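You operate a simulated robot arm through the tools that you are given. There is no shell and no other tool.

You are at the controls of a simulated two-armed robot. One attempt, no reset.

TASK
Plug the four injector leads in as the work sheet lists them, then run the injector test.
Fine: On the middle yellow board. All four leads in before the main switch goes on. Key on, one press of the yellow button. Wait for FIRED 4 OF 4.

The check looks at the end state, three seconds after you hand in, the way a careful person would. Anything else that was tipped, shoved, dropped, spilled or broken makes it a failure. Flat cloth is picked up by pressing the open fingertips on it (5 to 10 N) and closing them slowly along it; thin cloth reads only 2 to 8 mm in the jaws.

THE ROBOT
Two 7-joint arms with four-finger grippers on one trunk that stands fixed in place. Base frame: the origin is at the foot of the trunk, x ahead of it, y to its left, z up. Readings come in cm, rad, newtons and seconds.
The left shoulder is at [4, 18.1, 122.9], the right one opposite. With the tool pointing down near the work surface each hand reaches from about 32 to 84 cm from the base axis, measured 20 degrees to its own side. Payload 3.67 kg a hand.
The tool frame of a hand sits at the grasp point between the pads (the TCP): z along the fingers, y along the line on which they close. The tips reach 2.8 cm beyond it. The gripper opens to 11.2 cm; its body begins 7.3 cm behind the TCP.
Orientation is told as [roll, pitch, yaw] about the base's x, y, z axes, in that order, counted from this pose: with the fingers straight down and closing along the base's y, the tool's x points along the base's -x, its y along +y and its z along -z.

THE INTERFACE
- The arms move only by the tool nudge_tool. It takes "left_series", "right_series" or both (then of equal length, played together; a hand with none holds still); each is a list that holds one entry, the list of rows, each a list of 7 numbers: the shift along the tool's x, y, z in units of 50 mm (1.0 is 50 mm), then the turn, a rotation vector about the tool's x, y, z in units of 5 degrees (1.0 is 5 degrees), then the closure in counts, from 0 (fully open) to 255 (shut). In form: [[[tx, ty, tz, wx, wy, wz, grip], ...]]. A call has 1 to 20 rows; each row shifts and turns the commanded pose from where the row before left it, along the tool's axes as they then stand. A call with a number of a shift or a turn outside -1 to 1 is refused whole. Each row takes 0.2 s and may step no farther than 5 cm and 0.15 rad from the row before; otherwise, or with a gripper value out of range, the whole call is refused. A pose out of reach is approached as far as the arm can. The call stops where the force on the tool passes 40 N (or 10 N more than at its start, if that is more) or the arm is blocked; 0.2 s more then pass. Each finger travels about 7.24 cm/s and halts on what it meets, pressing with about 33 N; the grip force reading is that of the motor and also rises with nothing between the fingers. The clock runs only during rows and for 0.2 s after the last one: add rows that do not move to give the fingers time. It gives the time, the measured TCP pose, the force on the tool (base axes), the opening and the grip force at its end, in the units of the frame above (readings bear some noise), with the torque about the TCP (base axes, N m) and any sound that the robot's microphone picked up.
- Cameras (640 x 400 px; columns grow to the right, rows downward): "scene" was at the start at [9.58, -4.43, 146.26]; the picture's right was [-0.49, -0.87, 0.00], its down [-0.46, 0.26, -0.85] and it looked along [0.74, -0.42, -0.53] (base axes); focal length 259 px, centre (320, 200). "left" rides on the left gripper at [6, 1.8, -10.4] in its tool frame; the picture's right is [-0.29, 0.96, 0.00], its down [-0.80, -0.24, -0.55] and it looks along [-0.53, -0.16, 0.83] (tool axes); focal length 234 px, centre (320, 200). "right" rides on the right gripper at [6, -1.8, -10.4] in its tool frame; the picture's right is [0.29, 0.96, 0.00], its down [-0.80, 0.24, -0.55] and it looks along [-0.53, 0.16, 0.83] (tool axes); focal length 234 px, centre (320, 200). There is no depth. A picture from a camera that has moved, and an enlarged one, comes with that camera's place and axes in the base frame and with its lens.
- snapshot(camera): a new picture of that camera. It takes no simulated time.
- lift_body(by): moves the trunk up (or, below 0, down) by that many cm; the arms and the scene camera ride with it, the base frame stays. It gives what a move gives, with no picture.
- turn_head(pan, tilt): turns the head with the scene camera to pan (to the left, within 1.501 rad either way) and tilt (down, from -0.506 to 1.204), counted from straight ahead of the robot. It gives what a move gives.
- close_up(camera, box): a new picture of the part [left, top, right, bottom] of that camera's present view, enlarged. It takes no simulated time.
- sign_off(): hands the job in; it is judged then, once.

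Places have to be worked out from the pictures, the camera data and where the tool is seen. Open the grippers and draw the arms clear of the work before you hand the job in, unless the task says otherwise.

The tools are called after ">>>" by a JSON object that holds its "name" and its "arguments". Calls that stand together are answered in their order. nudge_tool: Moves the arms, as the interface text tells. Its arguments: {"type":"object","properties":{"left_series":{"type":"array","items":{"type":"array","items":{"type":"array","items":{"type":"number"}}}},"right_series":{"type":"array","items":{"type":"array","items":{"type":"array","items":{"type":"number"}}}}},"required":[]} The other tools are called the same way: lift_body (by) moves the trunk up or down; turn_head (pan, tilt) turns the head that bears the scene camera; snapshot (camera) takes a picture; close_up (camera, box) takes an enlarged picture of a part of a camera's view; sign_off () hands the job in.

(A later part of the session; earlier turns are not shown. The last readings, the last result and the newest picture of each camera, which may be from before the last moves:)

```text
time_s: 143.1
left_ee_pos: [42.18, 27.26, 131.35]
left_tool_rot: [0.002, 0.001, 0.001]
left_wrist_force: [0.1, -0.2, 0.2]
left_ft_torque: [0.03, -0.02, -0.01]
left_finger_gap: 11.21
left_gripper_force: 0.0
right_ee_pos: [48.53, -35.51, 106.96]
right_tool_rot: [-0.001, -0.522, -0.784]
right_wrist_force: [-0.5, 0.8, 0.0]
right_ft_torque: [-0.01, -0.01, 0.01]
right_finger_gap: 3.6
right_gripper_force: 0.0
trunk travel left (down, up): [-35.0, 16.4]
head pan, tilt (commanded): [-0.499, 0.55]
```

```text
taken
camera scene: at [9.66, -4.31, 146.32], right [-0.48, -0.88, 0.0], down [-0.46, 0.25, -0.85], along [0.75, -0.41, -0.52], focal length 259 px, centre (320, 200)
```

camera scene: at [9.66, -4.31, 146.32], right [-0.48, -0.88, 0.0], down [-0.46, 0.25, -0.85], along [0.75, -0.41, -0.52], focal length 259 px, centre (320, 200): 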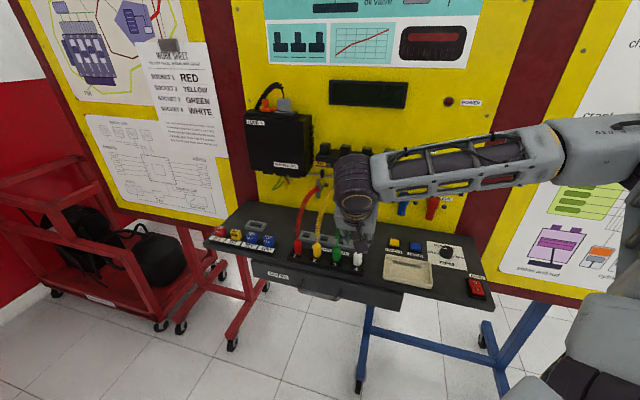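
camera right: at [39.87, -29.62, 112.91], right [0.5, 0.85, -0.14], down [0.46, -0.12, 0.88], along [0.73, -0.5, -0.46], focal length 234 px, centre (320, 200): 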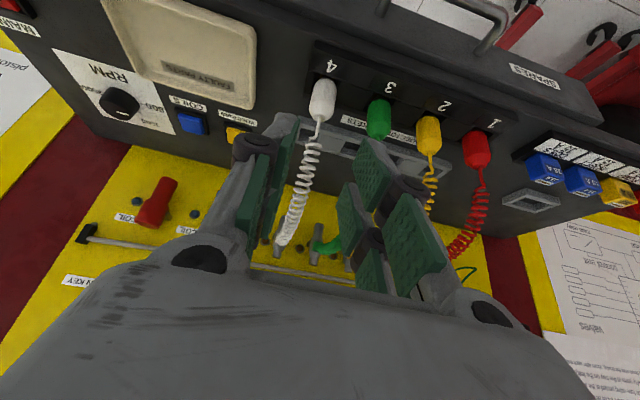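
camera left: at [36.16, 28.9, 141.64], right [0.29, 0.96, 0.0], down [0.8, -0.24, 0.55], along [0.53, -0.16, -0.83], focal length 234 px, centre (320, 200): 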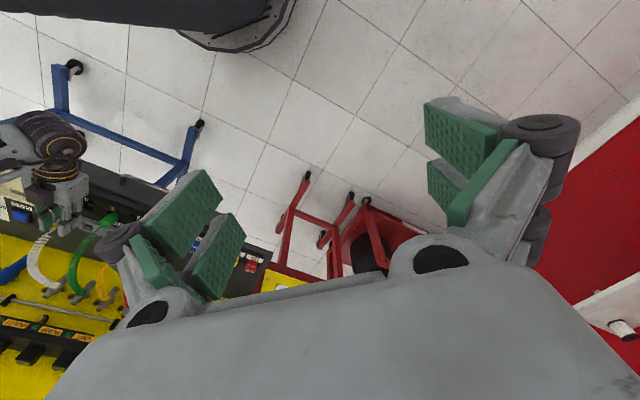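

All four leads are in their sockets. I zoom to check the seating of each and that the tray and button were not shifted.

>>> {"name": "close_up", "arguments": {"camera": "right", "box": [280, 40, 520, 190]}}

>>> {"name": "close_up", "arguments": {"camera": "scene", "box": [270, 220, 400, 300]}}

>>> {"name": "close_up", "arguments": {"camera": "scene", "box": [370, 220, 500, 300]}}

```text
2.67 times, centred on (400, 115) of right
camera zoom: at [39.87, -29.62, 112.91], right [0.5, 0.85, -0.14], down [0.46, -0.12, 0.88], along [0.73, -0.5, -0.46], focal length 624 px, centre (107, 427)
```

zoom: 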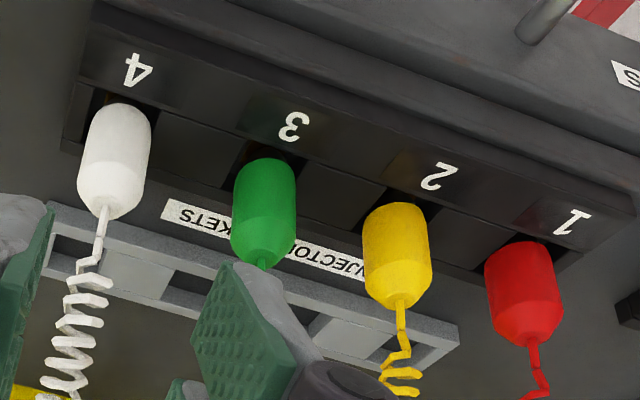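

```text
4.92 times, centred on (335, 260) of scene
camera zoom: at [9.66, -4.31, 146.32], right [-0.48, -0.88, 0.0], down [-0.46, 0.25, -0.85], along [0.75, -0.41, -0.52], focal length 1275 px, centre (246, -95)
```

zoom: 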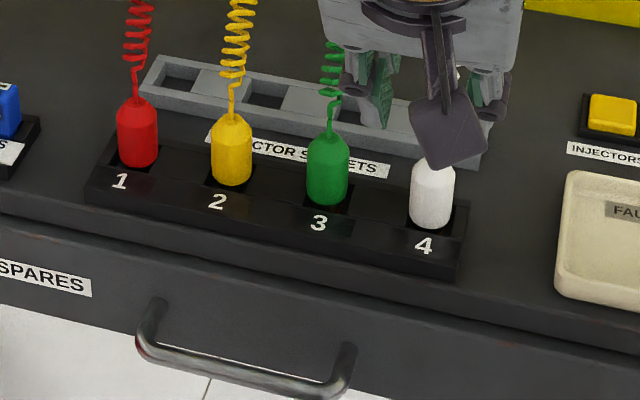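

```text
4.92 times, centred on (435, 260) of scene
camera zoom: at [9.66, -4.31, 146.32], right [-0.48, -0.88, 0.0], down [-0.46, 0.25, -0.85], along [0.75, -0.41, -0.52], focal length 1275 px, centre (-246, -95)
```

zoom: 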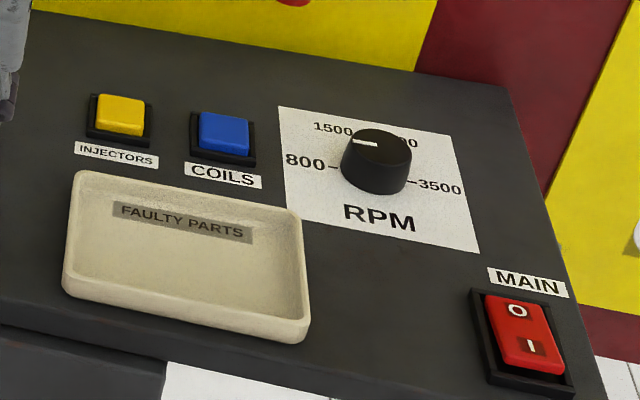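

All four leads stand in the right sockets, and tray/buttons look unmoved. Next the main switch: rocker at about r=22.8, d=65.7, with "I" at the near end. I close the fingers and move above it.

>>> {"name": "nudge_tool", "arguments": {"right_series": [[[-0.0836, -0.4, 0.0996, 0, 0, 0, 200], [-0.0836, -0.7, 0.0996, 0, 0, 0, 230], [-0.0836, -0.75, 0.0996, 0, 0, 0, 255], [-0.0836, -0.8, 0.0996, 0, 0, 0, 255], [-0.0836, -0.8, 0.0996, 0, 0, 0, 255], [-0.0836, -0.8, 0.0996, 0, 0, 0, 255], [-0.0836, -0.8, 0.0996, 0, 0, 0, 255], [-0.0836, -0.7, 0.0996, 0, 0, 0, 255], [-0.0836, -0.65, 0.0996, 0, 0, 0, 255], [0, 0, 0, 0, 0, 0, 255], [0, 0, 0, 0, 0, 0, 255]]]}}

>>> {"name": "snapshot", "arguments": {"camera": "right"}}

>>> {"name": "turn_head", "arguments": {"pan": -0.85, "tilt": 0.55}}

>>> {"name": "snapshot", "arguments": {"camera": "scene"}}

```text
time_s: 145.5
left_ee_pos: [42.23, 27.19, 131.34]
left_tool_rot: [0.0, -0.001, 0.0]
left_wrist_force: [0.1, 0.7, -0.8]
left_ft_torque: [-0.04, -0.04, -0.02]
left_finger_gap: 11.19
left_gripper_force: 0.2
right_ee_pos: [29.87, -62.09, 104.96]
right_tool_rot: [-0.001, -0.523, -0.784]
right_wrist_force: [0.4, 0.0, 0.2]
right_ft_torque: [-0.01, 0.03, -0.01]
right_finger_gap: 0.0
right_gripper_force: 32.9
trunk travel left (down, up): [-35.0, 16.4]
head pan, tilt (commanded): [-0.499, 0.55]
```

```text
taken
camera right: at [21.26, -56.23, 110.89], right [0.5, 0.85, -0.14], down [0.46, -0.12, 0.88], along [0.73, -0.5, -0.46], focal length 234 px, centre (320, 200)
```

right: 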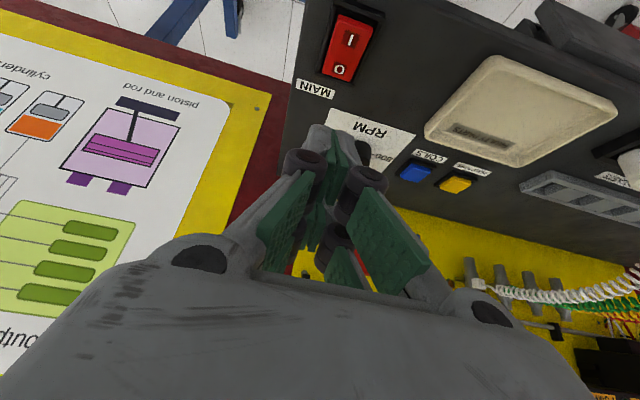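

```text
time_s: 146.3
left_ee_pos: [42.2, 27.24, 131.12]
left_tool_rot: [0.0, 0.0, 0.0]
left_wrist_force: [0.6, 0.1, -0.2]
left_ft_torque: [0.0, -0.03, 0.0]
left_finger_gap: 11.2
left_gripper_force: 0.0
right_ee_pos: [29.85, -62.2, 104.95]
right_tool_rot: [0.0, -0.52, -0.784]
right_wrist_force: [-0.4, 0.2, 0.5]
right_ft_torque: [-0.03, -0.03, 0.01]
right_finger_gap: 0.02
right_gripper_force: 32.7
trunk travel left (down, up): [-35.0, 16.4]
head pan, tilt (commanded): [-0.85, 0.55]
```

```text
taken
camera scene: at [7.7, -6.76, 146.32], right [-0.75, -0.66, 0.0], down [-0.35, 0.39, -0.85], along [0.56, -0.64, -0.52], focal length 259 px, centre (320, 200)
```

scene: 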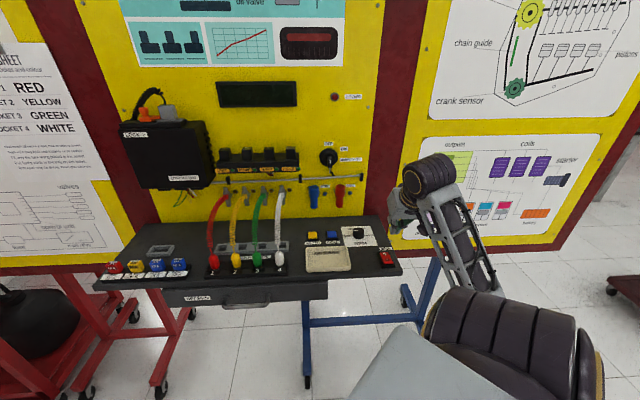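

>>> {"name": "close_up", "arguments": {"camera": "right", "box": [270, 0, 430, 100]}}

>>> {"name": "close_up", "arguments": {"camera": "scene", "box": [350, 225, 430, 280]}}

```text
4.00 times, centred on (350, 50) of right
camera zoom: at [21.3, -56.21, 110.9], right [0.5, 0.85, -0.14], down [0.46, -0.12, 0.88], along [0.73, -0.5, -0.46], focal length 937 px, centre (200, 800)
```

zoom: 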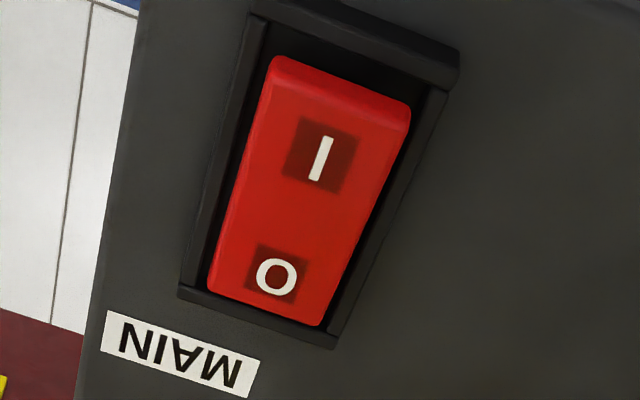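

```text
7.27 times, centred on (390, 252) of scene
camera zoom: at [7.7, -6.76, 146.32], right [-0.75, -0.66, 0.0], down [-0.35, 0.39, -0.85], along [0.56, -0.64, -0.52], focal length 1884 px, centre (-189, -182)
```

zoom: 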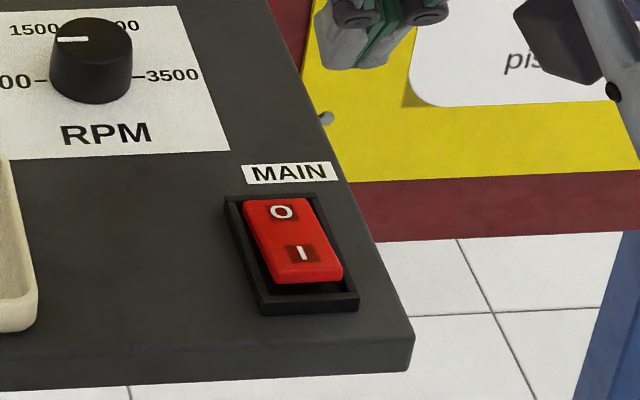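

The rocker is off: its near "I" end stands up. I centre over it (0.28 cm left, a bit forward) and lower to ~1 cm above the I end.

>>> {"name": "nudge_tool", "arguments": {"right_series": [[[0.026, 0.056, -0.015, 0, 0, 0, 255], [0.21, 0, 0.364, 0, 0, 0, 255], [0.21, 0, 0.364, 0, 0, 0, 255], [0.21, 0, 0.364, 0, 0, 0, 255], [0.21, 0, 0.364, 0, 0, 0, 255], [0, 0, 0, 0, 0, 0, 255]]]}}

>>> {"name": "snapshot", "arguments": {"camera": "right"}}

>>> {"name": "close_up", "arguments": {"camera": "scene", "box": [350, 215, 430, 270]}}

```text
time_s: 147.7
left_ee_pos: [42.18, 27.32, 131.25]
left_tool_rot: [-0.001, 0.0, 0.0]
left_wrist_force: [0.9, -0.4, -0.4]
left_ft_torque: [0.04, 0.03, -0.02]
left_finger_gap: 11.19
left_gripper_force: 0.1
right_ee_pos: [29.93, -61.81, 96.49]
right_tool_rot: [0.001, -0.521, -0.782]
right_wrist_force: [0.4, 0.4, -0.6]
right_ft_torque: [0.01, 0.0, -0.02]
right_finger_gap: 0.0
right_gripper_force: 33.4
trunk travel left (down, up): [-35.0, 16.4]
head pan, tilt (commanded): [-0.85, 0.55]
```

```text
taken
camera right: at [21.32, -55.95, 102.48], right [0.5, 0.85, -0.14], down [0.46, -0.12, 0.88], along [0.73, -0.5, -0.46], focal length 234 px, centre (320, 200)
```

right: 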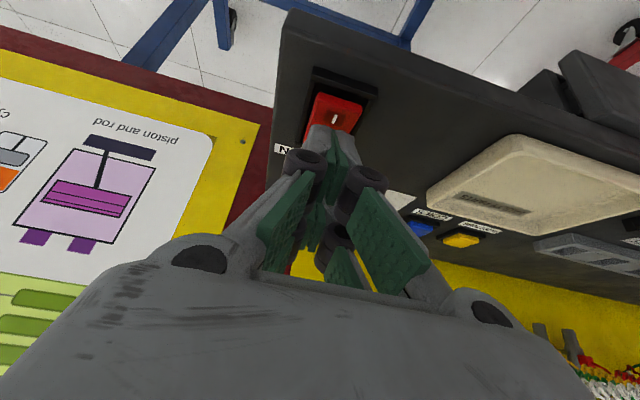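

```text
7.27 times, centred on (390, 242) of scene
camera zoom: at [7.69, -6.77, 146.32], right [-0.75, -0.66, 0.0], down [-0.34, 0.39, -0.85], along [0.56, -0.64, -0.52], focal length 1884 px, centre (-189, -109)
```

zoom: 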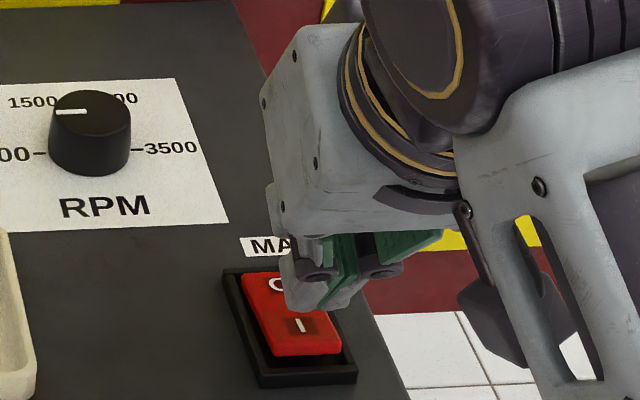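

>>> {"name": "close_up", "arguments": {"camera": "right", "box": [260, 60, 420, 160]}}

```text
4.00 times, centred on (340, 110) of right
camera zoom: at [21.32, -55.95, 102.48], right [0.5, 0.85, -0.14], down [0.46, -0.12, 0.88], along [0.73, -0.5, -0.46], focal length 937 px, centre (240, 560)
```

zoom: 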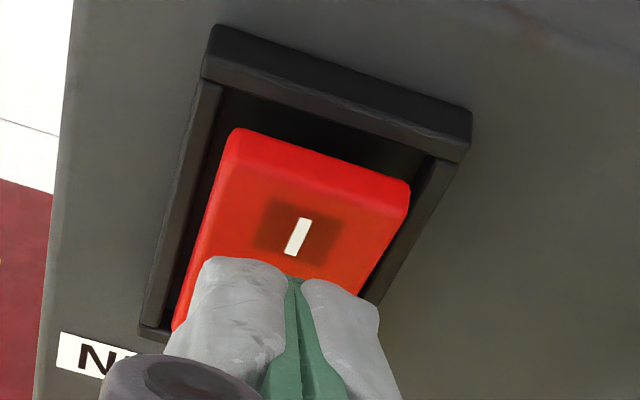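

The tip will land at the I mark, centred. I press down slowly, 1.0 cm first.

>>> {"name": "nudge_tool", "arguments": {"right_series": [[[0.02, 0, 0.0346, 0, 0, 0, 255], [0.02, 0, 0.0346, 0, 0, 0, 255], [0.02, 0, 0.0346, 0, 0, 0, 255], [0.02, 0, 0.0346, 0, 0, 0, 255], [0.02, 0, 0.0346, 0, 0, 0, 255], [0, 0, 0, 0, 0, 0, 255]]]}}

>>> {"name": "close_up", "arguments": {"camera": "scene", "box": [350, 215, 430, 270]}}

>>> {"name": "close_up", "arguments": {"camera": "right", "box": [260, 60, 420, 160]}}

```text
time_s: 149.1
left_ee_pos: [42.11, 27.16, 131.24]
left_tool_rot: [0.0, 0.001, 0.0]
left_wrist_force: [-0.2, 0.2, 0.4]
left_ft_torque: [-0.01, 0.01, 0.0]
left_finger_gap: 11.19
left_gripper_force: 0.1
right_ee_pos: [29.81, -61.83, 95.58]
right_tool_rot: [0.0, -0.521, -0.783]
right_wrist_force: [-0.4, -0.3, 0.7]
right_ft_torque: [-0.01, -0.02, -0.01]
right_finger_gap: 0.03
right_gripper_force: 33.5
trunk travel left (down, up): [-35.0, 16.4]
head pan, tilt (commanded): [-0.85, 0.55]
```

```text
7.27 times, centred on (390, 242) of scene
camera zoom: at [7.69, -6.77, 146.32], right [-0.75, -0.66, 0.0], down [-0.34, 0.39, -0.85], along [0.56, -0.64, -0.52], focal length 1884 px, centre (-189, -109)
```

zoom: 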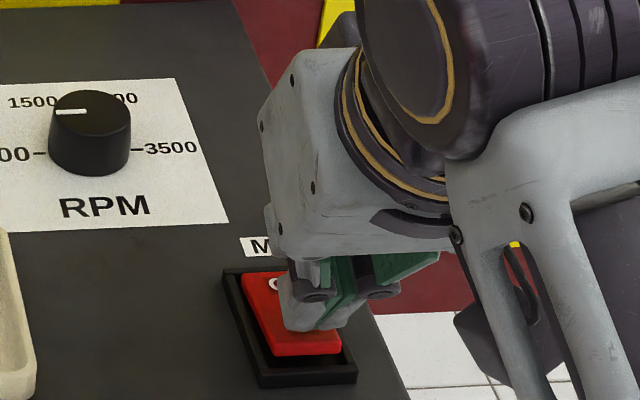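

```text
4.00 times, centred on (340, 110) of right
camera zoom: at [21.25, -55.93, 101.51], right [0.5, 0.85, -0.14], down [0.46, -0.12, 0.88], along [0.73, -0.5, -0.46], focal length 937 px, centre (240, 560)
```

zoom: 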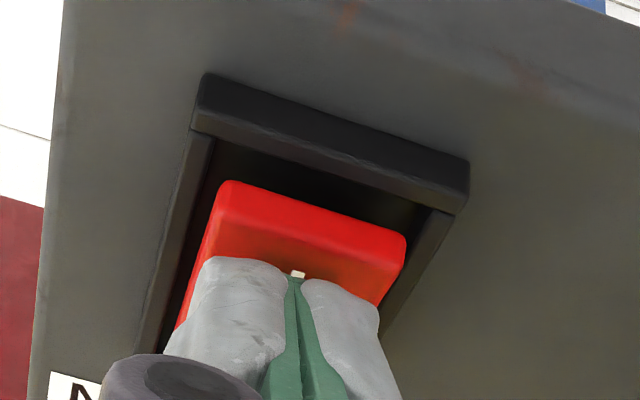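

>>> {"name": "nudge_tool", "arguments": {"right_series": [[[0.015, 0, 0.026, 0, 0, 0, 255], [0.015, 0, 0.026, 0, 0, 0, 255], [0, 0, 0, 0, 0, 0, 255]]]}}

>>> {"name": "nudge_tool", "arguments": {"right_series": [[[0.015, 0, 0.026, 0, 0, 0, 255], [0.015, 0, 0.026, 0, 0, 0, 255], [0, 0, 0, 0, 0, 0, 255]]]}}

>>> {"name": "close_up", "arguments": {"camera": "right", "box": [260, 60, 420, 160]}}

```text
time_s: 149.9
left_ee_pos: [42.14, 27.22, 131.19]
left_tool_rot: [-0.001, 0.0, -0.001]
left_wrist_force: [0.4, 1.0, -1.1]
left_ft_torque: [0.04, -0.02, 0.01]
left_finger_gap: 11.21
left_gripper_force: 0.1
right_ee_pos: [29.82, -61.86, 95.32]
right_tool_rot: [-0.001, -0.522, -0.783]
right_wrist_force: [-0.3, 0.1, 0.1]
right_ft_torque: [-0.03, 0.04, -0.04]
right_finger_gap: 0.02
right_gripper_force: 33.5
trunk travel left (down, up): [-35.0, 16.4]
head pan, tilt (commanded): [-0.85, 0.55]
```

```text
time_s: 150.7
left_ee_pos: [42.24, 27.37, 131.34]
left_tool_rot: [-0.001, 0.002, 0.001]
left_wrist_force: [0.2, 0.1, -0.5]
left_ft_torque: [0.0, 0.0, 0.01]
left_finger_gap: 11.21
left_gripper_force: 0.0
right_ee_pos: [29.75, -61.76, 94.98]
right_tool_rot: [-0.001, -0.522, -0.784]
right_wrist_force: [-0.8, -0.5, 0.8]
right_ft_torque: [0.03, -0.02, -0.02]
right_finger_gap: 0.6
right_gripper_force: 35.9
trunk travel left (down, up): [-35.0, 16.4]
head pan, tilt (commanded): [-0.85, 0.55]
```

```text
4.00 times, centred on (340, 110) of right
camera zoom: at [21.22, -55.9, 100.88], right [0.5, 0.85, -0.14], down [0.46, -0.12, 0.88], along [0.73, -0.5, -0.46], focal length 937 px, centre (240, 560)
```

zoom: 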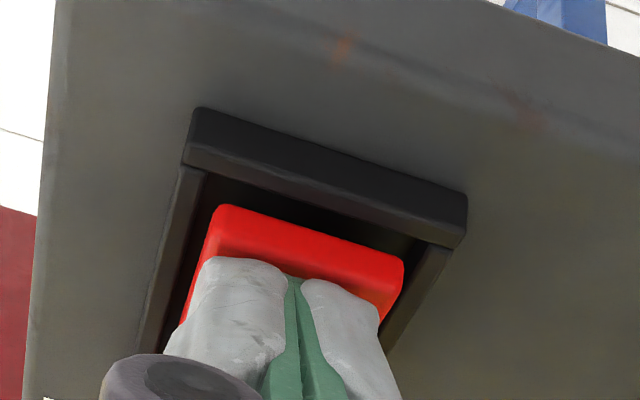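

Contact is starting (fingers pushed slightly). I keep pressing in small steps.

>>> {"name": "nudge_tool", "arguments": {"right_series": [[[0.015, 0, 0.026, 0, 0, 0, 255], [0.015, 0, 0.026, 0, 0, 0, 255], [0, 0, 0, 0, 0, 0, 255]]]}}

>>> {"name": "close_up", "arguments": {"camera": "right", "box": [260, 60, 420, 160]}}

>>> {"name": "close_up", "arguments": {"camera": "scene", "box": [350, 215, 430, 270]}}

```text
time_s: 151.5
left_ee_pos: [42.28, 27.33, 131.25]
left_tool_rot: [-0.001, -0.001, 0.001]
left_wrist_force: [-0.3, 0.4, -0.2]
left_ft_torque: [0.0, -0.02, 0.0]
left_finger_gap: 11.2
left_gripper_force: 0.1
right_ee_pos: [29.7, -61.8, 94.6]
right_tool_rot: [0.001, -0.522, -0.784]
right_wrist_force: [0.4, 0.4, -0.5]
right_ft_torque: [0.02, 0.02, 0.04]
right_finger_gap: 0.0
right_gripper_force: 35.6
trunk travel left (down, up): [-35.0, 16.4]
head pan, tilt (commanded): [-0.85, 0.55]
```

```text
4.00 times, centred on (340, 110) of right
camera zoom: at [21.21, -55.88, 100.57], right [0.5, 0.85, -0.14], down [0.46, -0.12, 0.88], along [0.73, -0.5, -0.46], focal length 937 px, centre (240, 560)
```

zoom: 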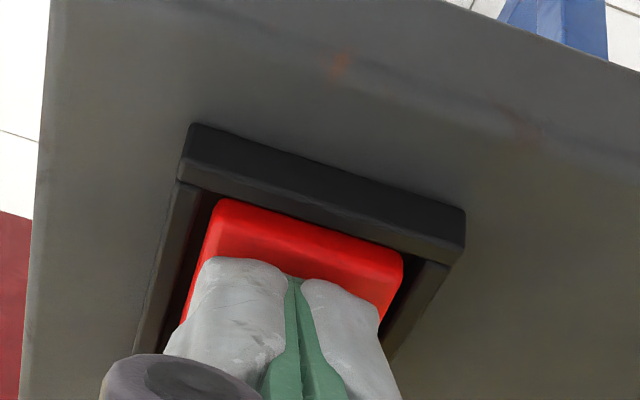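

```text
7.27 times, centred on (390, 242) of scene
camera zoom: at [7.69, -6.76, 146.32], right [-0.75, -0.66, 0.0], down [-0.34, 0.39, -0.85], along [0.56, -0.64, -0.52], focal length 1884 px, centre (-189, -109)
```

zoom: 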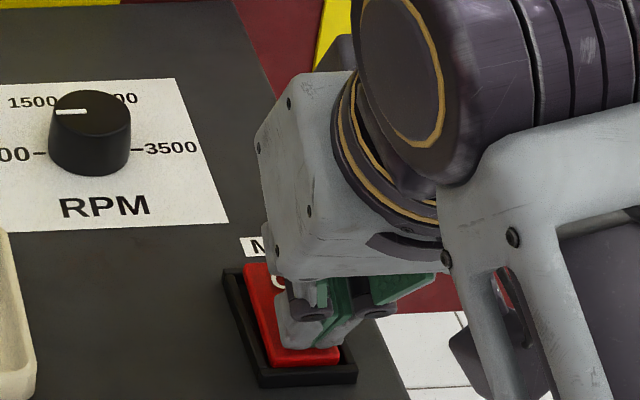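

The rocker's I end is going down. I press further.

>>> {"name": "nudge_tool", "arguments": {"right_series": [[[0.015, 0, 0.026, 0, 0, 0, 255], [0.015, 0, 0.026, 0, 0, 0, 255], [0, 0, 0, 0, 0, 0, 255]]]}}

>>> {"name": "close_up", "arguments": {"camera": "scene", "box": [350, 215, 430, 270]}}

>>> {"name": "close_up", "arguments": {"camera": "scene", "box": [200, 70, 370, 190]}}

```text
time_s: 152.3
left_ee_pos: [42.07, 27.28, 131.22]
left_tool_rot: [-0.001, 0.0, 0.0]
left_wrist_force: [0.9, -0.5, 0.8]
left_ft_torque: [-0.02, 0.0, -0.01]
left_finger_gap: 11.18
left_gripper_force: 0.0
right_ee_pos: [29.71, -61.73, 94.55]
right_tool_rot: [-0.001, -0.525, -0.782]
right_wrist_force: [0.4, -3.6, 13.5]
right_ft_torque: [-0.04, 0.06, -0.01]
right_finger_gap: 0.59
right_gripper_force: 35.4
trunk travel left (down, up): [-35.0, 16.4]
head pan, tilt (commanded): [-0.85, 0.55]
```

```text
7.27 times, centred on (390, 242) of scene
camera zoom: at [7.63, -6.68, 146.34], right [-0.75, -0.66, 0.0], down [-0.34, 0.39, -0.85], along [0.56, -0.64, -0.52], focal length 1884 px, centre (-189, -109)
```

zoom: 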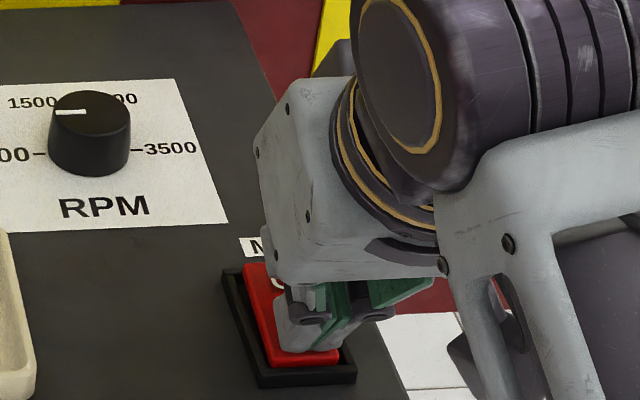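

```text
3.33 times, centred on (285, 130) of scene
camera zoom: at [7.63, -6.68, 146.34], right [-0.75, -0.66, 0.0], down [-0.34, 0.39, -0.85], along [0.56, -0.64, -0.52], focal length 863 px, centre (437, 433)
```

zoom: 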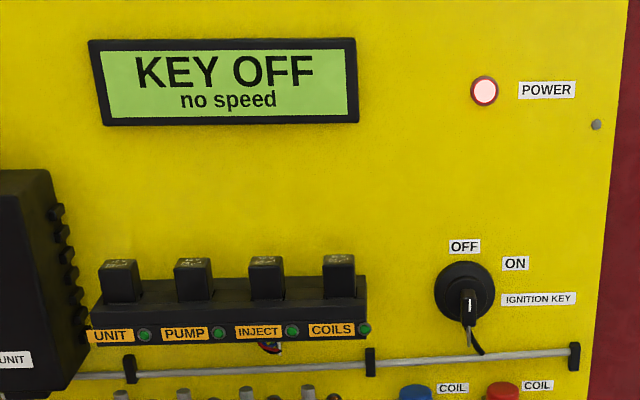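

The power lamp is lit and the display reads "KEY OFF / no speed": main is on. I lift off the switch and look closely at the key.

>>> {"name": "nudge_tool", "arguments": {"right_series": [[[-0.03, 0, -0.052, 0, 0, 0, 255], [-0.1, 0, -0.1732, 0, 0, 0, 255], [-0.2, 0, -0.3464, 0, 0, 0, 255], [-0.3, 0, -0.52, 0, 0, 0, 255], [-0.3, 0, -0.52, 0, 0, 0, 255], [-0.3, 0, -0.52, 0, 0, 0, 255], [0, 0, 0, 0, 0, 0, 255]]]}}

>>> {"name": "close_up", "arguments": {"camera": "scene", "box": [310, 130, 350, 180]}}

>>> {"name": "close_up", "arguments": {"camera": "scene", "box": [350, 215, 430, 270]}}

>>> {"name": "snapshot", "arguments": {"camera": "right"}}

```text
time_s: 153.9
left_ee_pos: [42.28, 27.26, 131.19]
left_tool_rot: [0.001, 0.0, 0.0]
left_wrist_force: [-0.1, -0.9, 0.8]
left_ft_torque: [-0.03, 0.01, 0.02]
left_finger_gap: 11.22
left_gripper_force: 0.0
right_ee_pos: [30.05, -61.79, 106.62]
right_tool_rot: [-0.001, -0.521, -0.781]
right_wrist_force: [-0.6, -0.5, 0.7]
right_ft_torque: [0.0, 0.06, -0.07]
right_finger_gap: 0.0
right_gripper_force: 36.2
trunk travel left (down, up): [-35.0, 16.4]
head pan, tilt (commanded): [-0.85, 0.55]
```

```text
8.00 times, centred on (330, 155) of scene
camera zoom: at [7.8, -6.71, 146.31], right [-0.75, -0.66, 0.0], down [-0.35, 0.39, -0.85], along [0.56, -0.64, -0.52], focal length 2072 px, centre (240, 560)
```

zoom: 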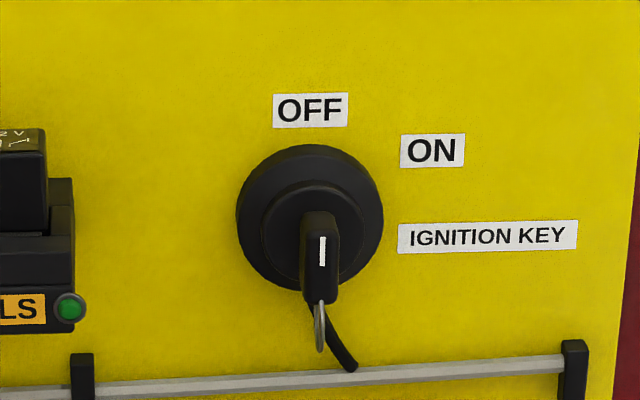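

```text
7.27 times, centred on (390, 242) of scene
camera zoom: at [7.8, -6.71, 146.31], right [-0.75, -0.66, 0.0], down [-0.35, 0.39, -0.85], along [0.56, -0.64, -0.52], focal length 1884 px, centre (-189, -109)
```

zoom: 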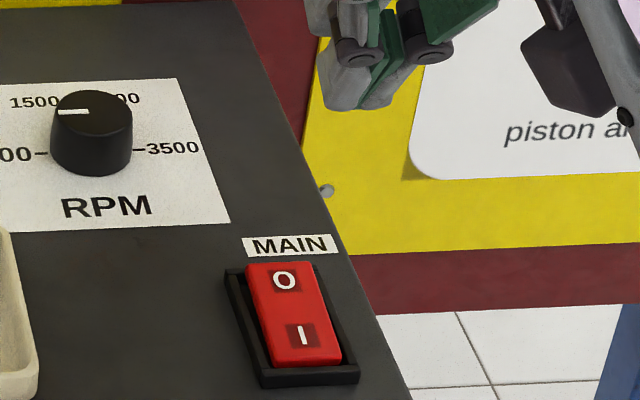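

```text
taken
camera right: at [21.33, -55.88, 112.59], right [0.5, 0.85, -0.14], down [0.46, -0.12, 0.88], along [0.73, -0.5, -0.46], focal length 234 px, centre (320, 200)
```

right: 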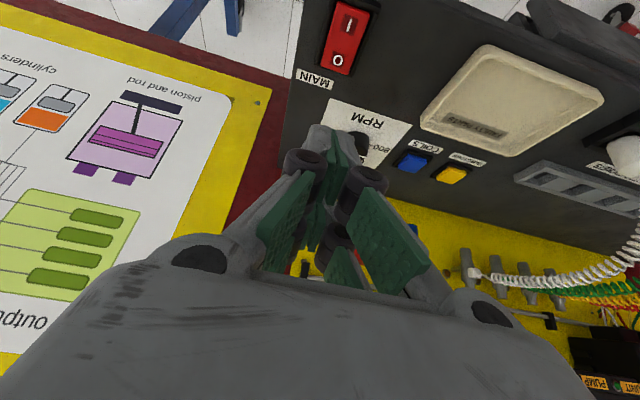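

Main rocker now rests with I down. The key's grip is an upright tab at about r=7.1, d=84.5, z=114.6; it must turn clockwise toward ON. I open the fingers, move in front of the key and tilt the hand to point at the board.

>>> {"name": "nudge_tool", "arguments": {"right_series": [[[-0.133, 0.51, -0.231, 0, 0, 0, 220], [-0.133, 0.51, -0.231, 0, 0, 0, 190], [-0.133, 0.51, -0.231, 0, 0, 0, 173], [-0.133, 0.51, -0.231, 0, 0, 0, 173], [-0.133, 0.51, -0.231, 0, 0, 0, 173], [-0.133, 0.51, -0.231, 0, 0, 0, 173], [0, 0, 0, 0, 0, 0, 173]]]}}

>>> {"name": "nudge_tool", "arguments": {"right_series": [[[0, 0, 0, 0, -1, 0, 173], [0, 0, 0, 0, -1, 0, 173], [0, 0, 0, 0, -1, 0, 173], [0, 0, 0, 0, -1, 0, 173], [0, 0, 0, 0, -1, 0, 173], [0, 0, 0, 0, -1, 0, 173], [0, 0, 0, 0, -1, 0, 173], [0, 0, 0, 0, -1, 0, 173], [0, 0, 0, 0, -1, 0, 173], [0, 0, 0, 0, -1, 0, 173], [0, 0, 0, 0, -1, 0, 173], [0, 0, 0, 0, -1, 0, 173], [0, 0, 0, 0, 0, 0, 173]]]}}

>>> {"name": "snapshot", "arguments": {"camera": "right"}}

>>> {"name": "snapshot", "arguments": {"camera": "scene"}}

```text
time_s: 155.5
left_ee_pos: [42.16, 27.15, 131.23]
left_tool_rot: [-0.001, 0.002, 0.001]
left_wrist_force: [0.2, -0.9, 0.0]
left_ft_torque: [0.0, -0.02, 0.01]
left_finger_gap: 11.22
left_gripper_force: 0.1
right_ee_pos: [40.59, -50.95, 114.68]
right_tool_rot: [0.0, -0.521, -0.783]
right_wrist_force: [-0.7, 1.4, -0.1]
right_ft_torque: [-0.01, -0.03, 0.03]
right_finger_gap: 3.61
right_gripper_force: 0.1
trunk travel left (down, up): [-35.0, 16.4]
head pan, tilt (commanded): [-0.85, 0.55]
```

```text
time_s: 158.3
left_ee_pos: [42.23, 27.26, 131.34]
left_tool_rot: [-0.001, 0.0, -0.001]
left_wrist_force: [0.2, 0.2, 0.2]
left_ft_torque: [-0.02, 0.03, -0.03]
left_finger_gap: 11.18
left_gripper_force: 0.0
right_ee_pos: [46.01, -53.69, 115.2]
right_tool_rot: [-0.311, -1.569, -0.476]
right_wrist_force: [0.1, -0.5, 0.9]
right_ft_torque: [-0.03, 0.01, -0.01]
right_finger_gap: 3.62
right_gripper_force: 0.0
right hand out of reach, approached as far as the arm can: row 4, 5, 6, 7, 8, 9
trunk travel left (down, up): [-35.0, 16.4]
head pan, tilt (commanded): [-0.85, 0.55]
```

```text
taken
camera right: at [37.41, -47.8, 109.28], right [0.68, 0.68, -0.29], down [-0.22, 0.56, 0.8], along [0.7, -0.47, 0.53], focal length 234 px, centre (320, 200)
```

right: 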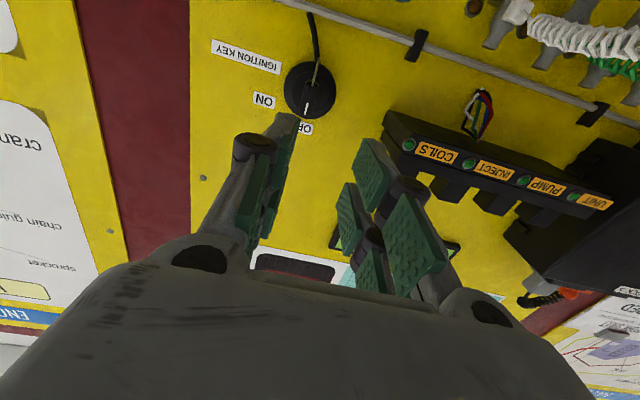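

```text
taken
camera scene: at [7.71, -6.79, 146.32], right [-0.75, -0.66, 0.0], down [-0.35, 0.39, -0.85], along [0.56, -0.64, -0.52], focal length 259 px, centre (320, 200)
```

scene: 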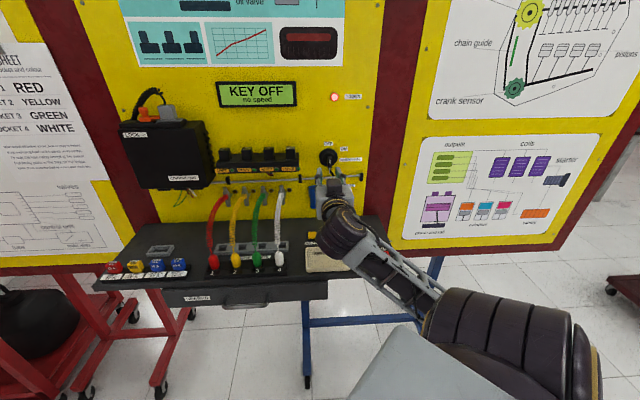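

Pointing at the board now (some drift, fine). I zoom in on the key from the wrist.

>>> {"name": "close_up", "arguments": {"camera": "right", "box": [230, 20, 390, 150]}}

>>> {"name": "close_up", "arguments": {"camera": "right", "box": [270, 50, 350, 130]}}

```text
3.08 times, centred on (310, 85) of right
camera zoom: at [37.41, -47.8, 109.28], right [0.68, 0.68, -0.29], down [-0.22, 0.56, 0.8], along [0.7, -0.47, 0.53], focal length 720 px, centre (351, 554)
```

zoom: 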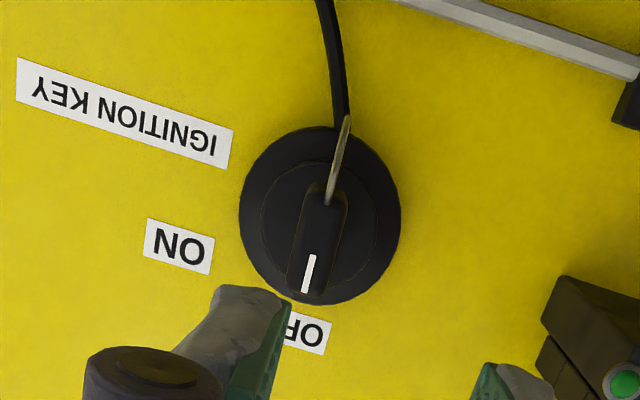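

```text
5.00 times, centred on (310, 90) of right
camera zoom: at [37.41, -47.8, 109.28], right [0.68, 0.68, -0.29], down [-0.22, 0.56, 0.8], along [0.7, -0.47, 0.53], focal length 1171 px, centre (370, 750)
```

zoom: 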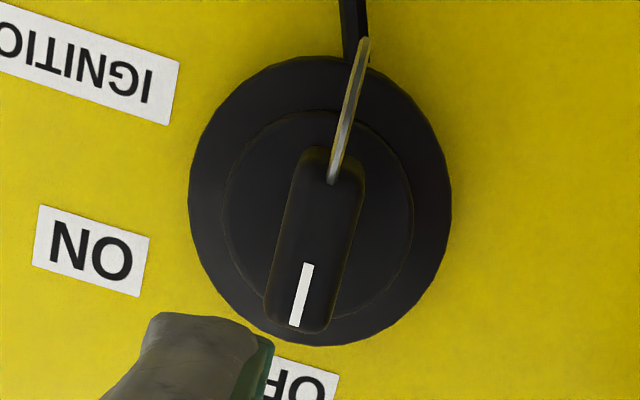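

The key's end face is about 1.2 cm wide, z 112.2–115.4, centred at r≈7.1. I centre the hand on it and come closer.

>>> {"name": "nudge_tool", "arguments": {"right_series": [[[0.1, -0.107, 0.3, 0, 0, 0, 173], [0.1, -0.107, 0.4, 0, 0, 0, 173], [0.1, -0.107, 0.4, 0, 0, 0, 173], [0, 0, 0.37, 0, 0, 0, 173], [0, 0, 0, 0, 0, 0, 173], [0, 0, 0, 0, 0, 0, 173]]]}}

>>> {"name": "snapshot", "arguments": {"camera": "right"}}

>>> {"name": "close_up", "arguments": {"camera": "right", "box": [230, 60, 390, 190]}}

>>> {"name": "close_up", "arguments": {"camera": "scene", "box": [280, 130, 380, 210]}}

```text
time_s: 159.7
left_ee_pos: [42.1, 27.27, 131.24]
left_tool_rot: [0.0, 0.0, 0.001]
left_wrist_force: [-0.8, 0.0, 0.2]
left_ft_torque: [0.01, -0.04, -0.01]
left_finger_gap: 11.17
left_gripper_force: 0.0
right_ee_pos: [50.1, -60.06, 113.78]
right_tool_rot: [-0.118, -1.569, -0.664]
right_wrist_force: [0.8, -0.8, 0.0]
right_ft_torque: [0.02, -0.01, 0.01]
right_finger_gap: 3.6
right_gripper_force: 0.0
trunk travel left (down, up): [-35.0, 16.4]
head pan, tilt (commanded): [-0.85, 0.55]
```

```text
taken
camera right: at [41.56, -54.1, 107.75], right [0.68, 0.68, -0.29], down [-0.22, 0.56, 0.8], along [0.7, -0.48, 0.53], focal length 234 px, centre (320, 200)
```

right: 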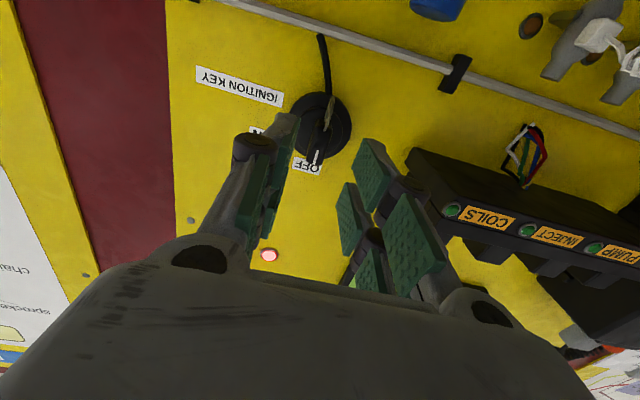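

```text
3.08 times, centred on (310, 125) of right
camera zoom: at [41.56, -54.1, 107.75], right [0.68, 0.68, -0.29], down [-0.22, 0.56, 0.8], along [0.7, -0.48, 0.53], focal length 720 px, centre (351, 431)
```

zoom: 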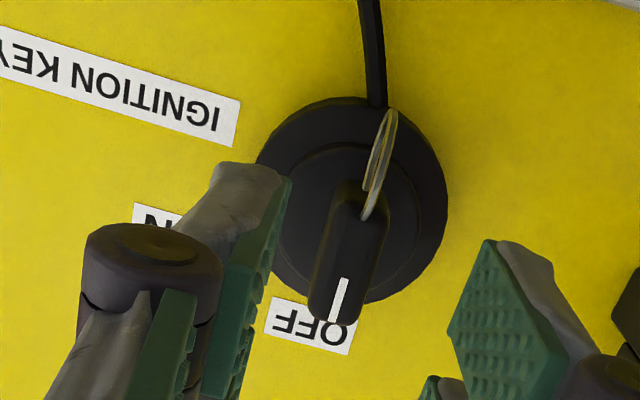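

```text
5.00 times, centred on (330, 170) of scene
camera zoom: at [7.71, -6.76, 146.32], right [-0.75, -0.66, 0.0], down [-0.35, 0.39, -0.85], along [0.56, -0.64, -0.52], focal length 1295 px, centre (270, 350)
```

zoom: 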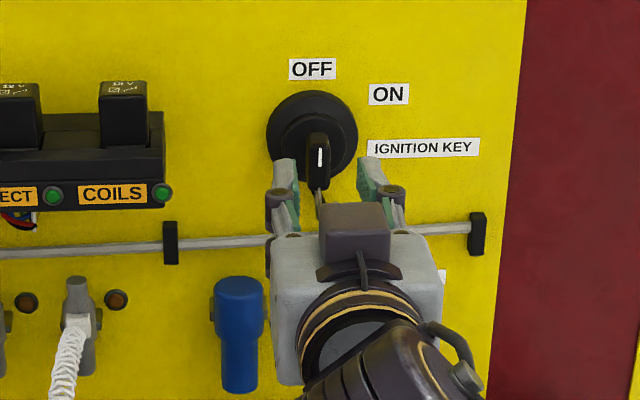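

Triangulated: key tab face at r=7.1, d=84.3, z=113.65 — within 0.1 cm of my finger centre. I advance 4 cm and check.

>>> {"name": "nudge_tool", "arguments": {"right_series": [[[0.02, -0.01, 0.3, 0, 0, 0, 173], [0, 0, 0.3, 0, 0, 0, 173], [0, 0, 0.2, 0, 0, 0, 173], [0, 0, 0, 0, 0, 0, 173], [0, 0, 0, 0, 0, 0, 173]]]}}

>>> {"name": "close_up", "arguments": {"camera": "right", "box": [230, 80, 390, 210]}}

>>> {"name": "close_up", "arguments": {"camera": "scene", "box": [290, 130, 370, 190]}}

```text
time_s: 160.9
left_ee_pos: [42.27, 27.17, 131.28]
left_tool_rot: [0.0, 0.001, 0.001]
left_wrist_force: [-0.2, 0.7, -0.4]
left_ft_torque: [-0.03, -0.02, 0.02]
left_finger_gap: 11.21
left_gripper_force: 0.1
right_ee_pos: [52.82, -63.01, 113.75]
right_tool_rot: [-0.125, -1.569, -0.655]
right_wrist_force: [-0.2, -0.8, -0.6]
right_ft_torque: [0.02, -0.03, 0.03]
right_finger_gap: 3.61
right_gripper_force: 0.0
trunk travel left (down, up): [-35.0, 16.4]
head pan, tilt (commanded): [-0.85, 0.55]
```

```text
3.08 times, centred on (310, 145) of right
camera zoom: at [44.32, -56.97, 107.68], right [0.68, 0.68, -0.29], down [-0.22, 0.56, 0.8], along [0.7, -0.47, 0.53], focal length 720 px, centre (351, 369)
```

zoom: 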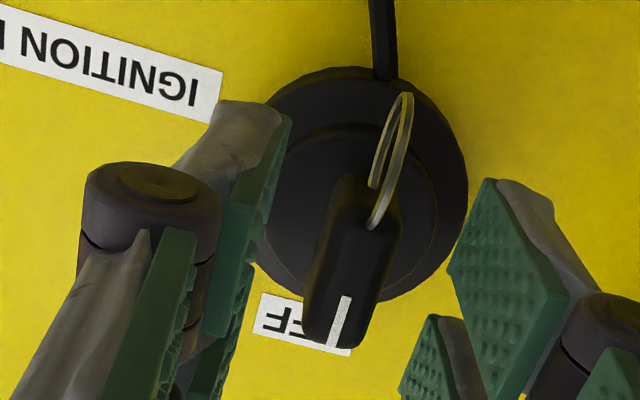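

```text
6.67 times, centred on (330, 160) of scene
camera zoom: at [7.7, -6.77, 146.32], right [-0.75, -0.66, 0.0], down [-0.35, 0.39, -0.85], along [0.56, -0.64, -0.52], focal length 1727 px, centre (253, 467)
```

zoom: 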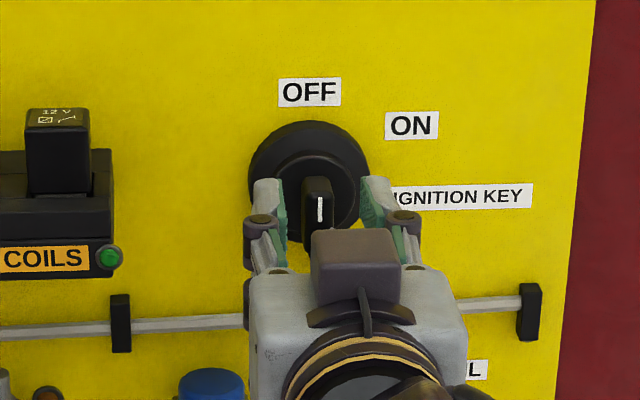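

Key sits centrally between the fingertips. I advance 1.2 cm more, slowly.

>>> {"name": "nudge_tool", "arguments": {"right_series": [[[0, 0, 0.08, 0, 0, 0, 173], [0, 0, 0.08, 0, 0, 0, 173], [0, 0, 0.08, 0, 0, 0, 173], [0, 0, 0, 0, 0, 0, 173]]]}}

>>> {"name": "close_up", "arguments": {"camera": "right", "box": [230, 80, 390, 210]}}

```text
time_s: 161.9
left_ee_pos: [42.18, 27.31, 131.18]
left_tool_rot: [-0.002, 0.0, 0.0]
left_wrist_force: [-0.2, 0.2, -0.3]
left_ft_torque: [0.0, 0.03, 0.01]
left_finger_gap: 11.2
left_gripper_force: 0.0
right_ee_pos: [53.62, -63.72, 113.7]
right_tool_rot: [-0.146, -1.57, -0.637]
right_wrist_force: [0.4, 0.0, -0.2]
right_ft_torque: [-0.02, 0.0, 0.01]
right_finger_gap: 3.59
right_gripper_force: 0.0
trunk travel left (down, up): [-35.0, 16.4]
head pan, tilt (commanded): [-0.85, 0.55]
```

```text
3.08 times, centred on (310, 145) of right
camera zoom: at [45.12, -57.8, 107.67], right [0.68, 0.68, -0.29], down [-0.22, 0.56, 0.8], along [0.7, -0.47, 0.53], focal length 720 px, centre (351, 369)
```

zoom: 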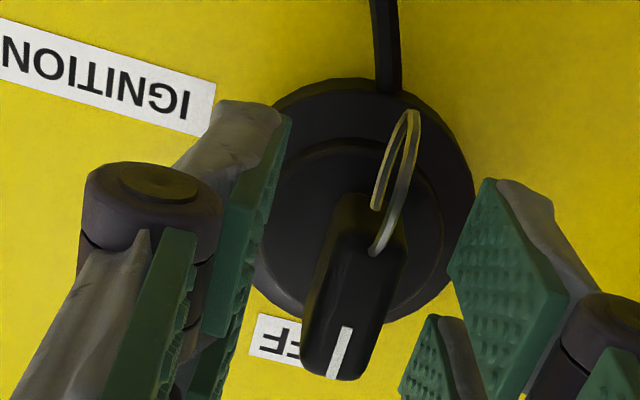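

I close gently onto the key.

>>> {"name": "nudge_tool", "arguments": {"right_series": [[[0, 0, 0, 0, 0, 0, 190], [0, 0, 0, 0, 0, 0, 205], [0, 0, 0, 0, 0, 0, 215], [0, 0, 0, 0, 0, 0, 222], [0, 0, 0, 0, 0, 0, 228], [0, 0, 0, 0, 0, 0, 234], [0, 0, 0, 0, 0, 0, 240], [0, 0, 0, 0, 0, 0, 240]]]}}

>>> {"name": "close_up", "arguments": {"camera": "right", "box": [230, 80, 390, 210]}}

>>> {"name": "close_up", "arguments": {"camera": "scene", "box": [290, 130, 370, 190]}}

```text
time_s: 163.7
left_ee_pos: [42.26, 27.27, 131.19]
left_tool_rot: [0.0, -0.001, -0.001]
left_wrist_force: [0.4, -0.5, -0.2]
left_ft_torque: [0.04, 0.02, 0.0]
left_finger_gap: 11.17
left_gripper_force: 0.0
right_ee_pos: [53.69, -63.69, 113.71]
right_tool_rot: [-0.288, -1.569, -0.494]
right_wrist_force: [2.6, 2.6, -0.1]
right_ft_torque: [-0.14, -0.14, 0.13]
right_finger_gap: 1.45
right_gripper_force: 45.3
trunk travel left (down, up): [-35.0, 16.4]
head pan, tilt (commanded): [-0.85, 0.55]
```

```text
3.08 times, centred on (310, 145) of right
camera zoom: at [45.17, -57.75, 107.68], right [0.67, 0.68, -0.29], down [-0.22, 0.56, 0.8], along [0.7, -0.47, 0.53], focal length 720 px, centre (351, 369)
```

zoom: 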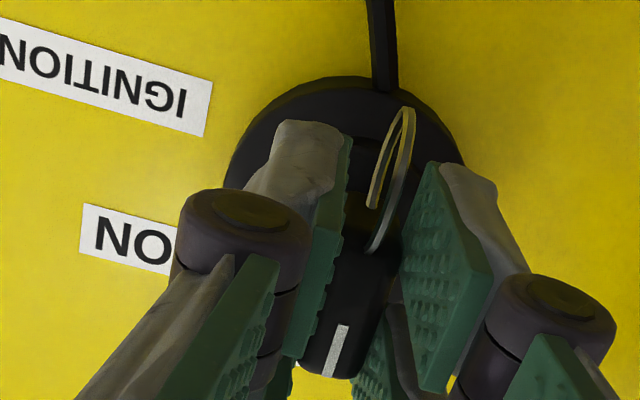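

```text
6.67 times, centred on (330, 160) of scene
camera zoom: at [7.75, -6.73, 146.32], right [-0.75, -0.66, 0.0], down [-0.35, 0.39, -0.85], along [0.56, -0.64, -0.52], focal length 1727 px, centre (253, 467)
```

zoom: 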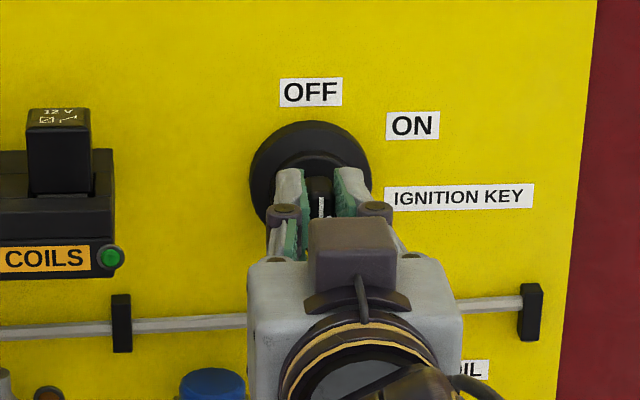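

Key gripped (1.45 cm). I turn clockwise 20° first and check.

>>> {"name": "nudge_tool", "arguments": {"right_series": [[[0, 0, 0, 0, 0, 0.6, 240], [0, 0, 0, 0, 0, 0.8, 240], [0, 0, 0, 0, 0, 0.8, 240], [0, 0, 0, 0, 0, 0.9, 240], [0, 0, 0, 0, 0, 0.9, 240], [0, 0, 0, 0, 0, 0, 240]]]}}

>>> {"name": "close_up", "arguments": {"camera": "right", "box": [230, 80, 390, 210]}}

>>> {"name": "close_up", "arguments": {"camera": "scene", "box": [200, 70, 370, 190]}}

```text
time_s: 165.1
left_ee_pos: [42.24, 27.43, 131.24]
left_tool_rot: [-0.003, 0.001, -0.001]
left_wrist_force: [0.4, 0.4, 0.4]
left_ft_torque: [0.02, -0.01, 0.01]
left_finger_gap: 11.22
left_gripper_force: 0.1
right_ee_pos: [53.83, -63.65, 113.61]
right_tool_rot: [1.565, -1.221, -2.347]
right_wrist_force: [5.7, 6.4, 1.1]
right_ft_torque: [-0.02, -0.05, 0.13]
right_finger_gap: 1.41
right_gripper_force: 44.7
trunk travel left (down, up): [-35.0, 16.4]
head pan, tilt (commanded): [-0.85, 0.55]
```

```text
3.08 times, centred on (310, 145) of right
camera zoom: at [46.76, -56.16, 107.43], right [0.7, 0.71, 0.06], down [-0.43, 0.36, 0.83], along [0.57, -0.61, 0.55], focal length 720 px, centre (351, 369)
```

zoom: 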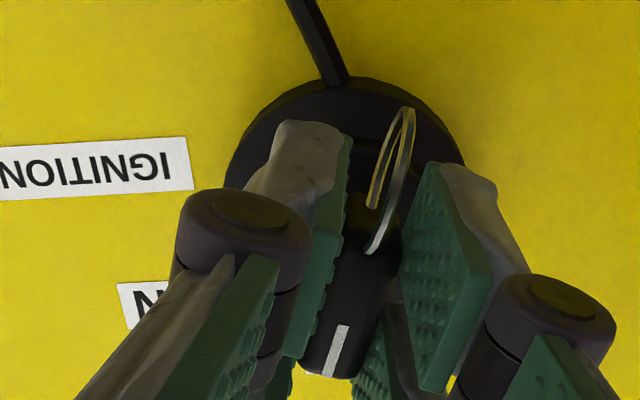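

```text
3.33 times, centred on (285, 130) of scene
camera zoom: at [7.78, -6.65, 146.32], right [-0.75, -0.66, 0.0], down [-0.35, 0.39, -0.85], along [0.56, -0.64, -0.52], focal length 863 px, centre (437, 433)
```

zoom: 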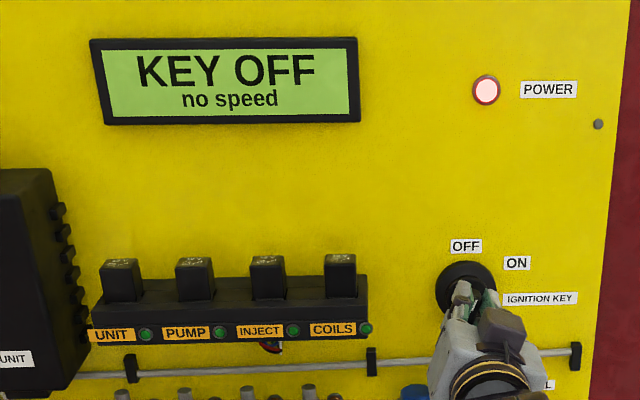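

The key turns with the hand; a small sideways load builds up, which I relieve by 0.1 cm to the left while turning 20° more.

>>> {"name": "nudge_tool", "arguments": {"right_series": [[[0.007, 0.019, 0, 0, 0, 0.8, 240], [0, 0, 0, 0, 0, 0.8, 240], [0, 0, 0, 0, 0, 0.8, 240], [0, 0, 0, 0, 0, 0.8, 240], [0, 0, 0, 0, 0, 0.8, 240], [0, 0, 0, 0, 0, 0, 240]]]}}

>>> {"name": "close_up", "arguments": {"camera": "right", "box": [230, 80, 390, 210]}}

>>> {"name": "close_up", "arguments": {"camera": "scene", "box": [200, 70, 370, 190]}}

```text
time_s: 166.5
left_ee_pos: [42.21, 27.3, 131.25]
left_tool_rot: [-0.001, 0.0, 0.0]
left_wrist_force: [-1.0, -0.5, -0.6]
left_ft_torque: [-0.02, 0.0, 0.01]
left_finger_gap: 11.18
left_gripper_force: 0.0
right_ee_pos: [53.89, -63.58, 113.78]
right_tool_rot: [1.569, -0.874, -2.354]
right_wrist_force: [7.0, 3.8, 4.5]
right_ft_torque: [-0.09, -0.03, 0.13]
right_finger_gap: 1.39
right_gripper_force: 45.1
trunk travel left (down, up): [-35.0, 16.4]
head pan, tilt (commanded): [-0.85, 0.55]
```

```text
3.08 times, centred on (310, 145) of right
camera zoom: at [48.31, -54.6, 107.96], right [0.65, 0.65, 0.39], down [-0.62, 0.16, 0.77], along [0.44, -0.74, 0.51], focal length 720 px, centre (351, 369)
```

zoom: 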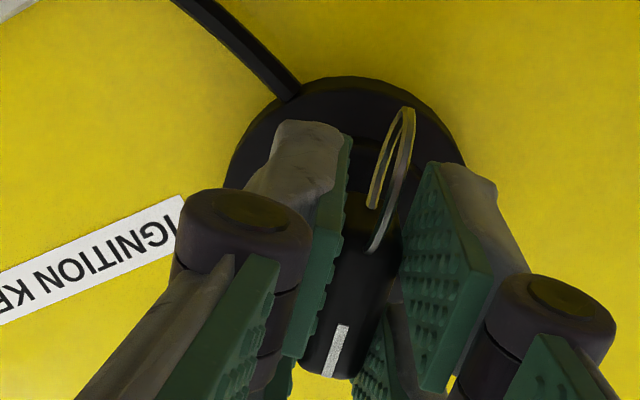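

```text
3.33 times, centred on (285, 130) of scene
camera zoom: at [7.77, -6.65, 146.32], right [-0.75, -0.66, 0.0], down [-0.35, 0.39, -0.85], along [0.56, -0.64, -0.52], focal length 863 px, centre (437, 433)
```

zoom: 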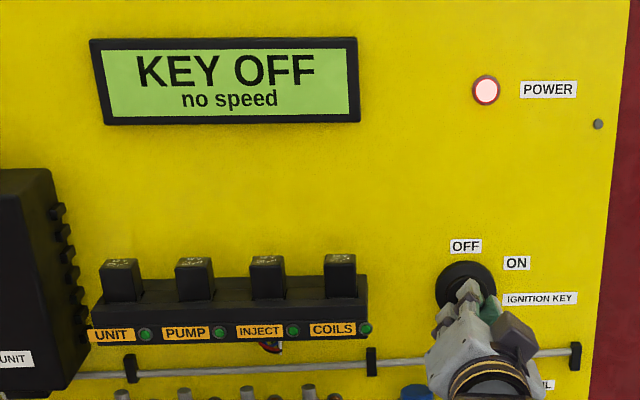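

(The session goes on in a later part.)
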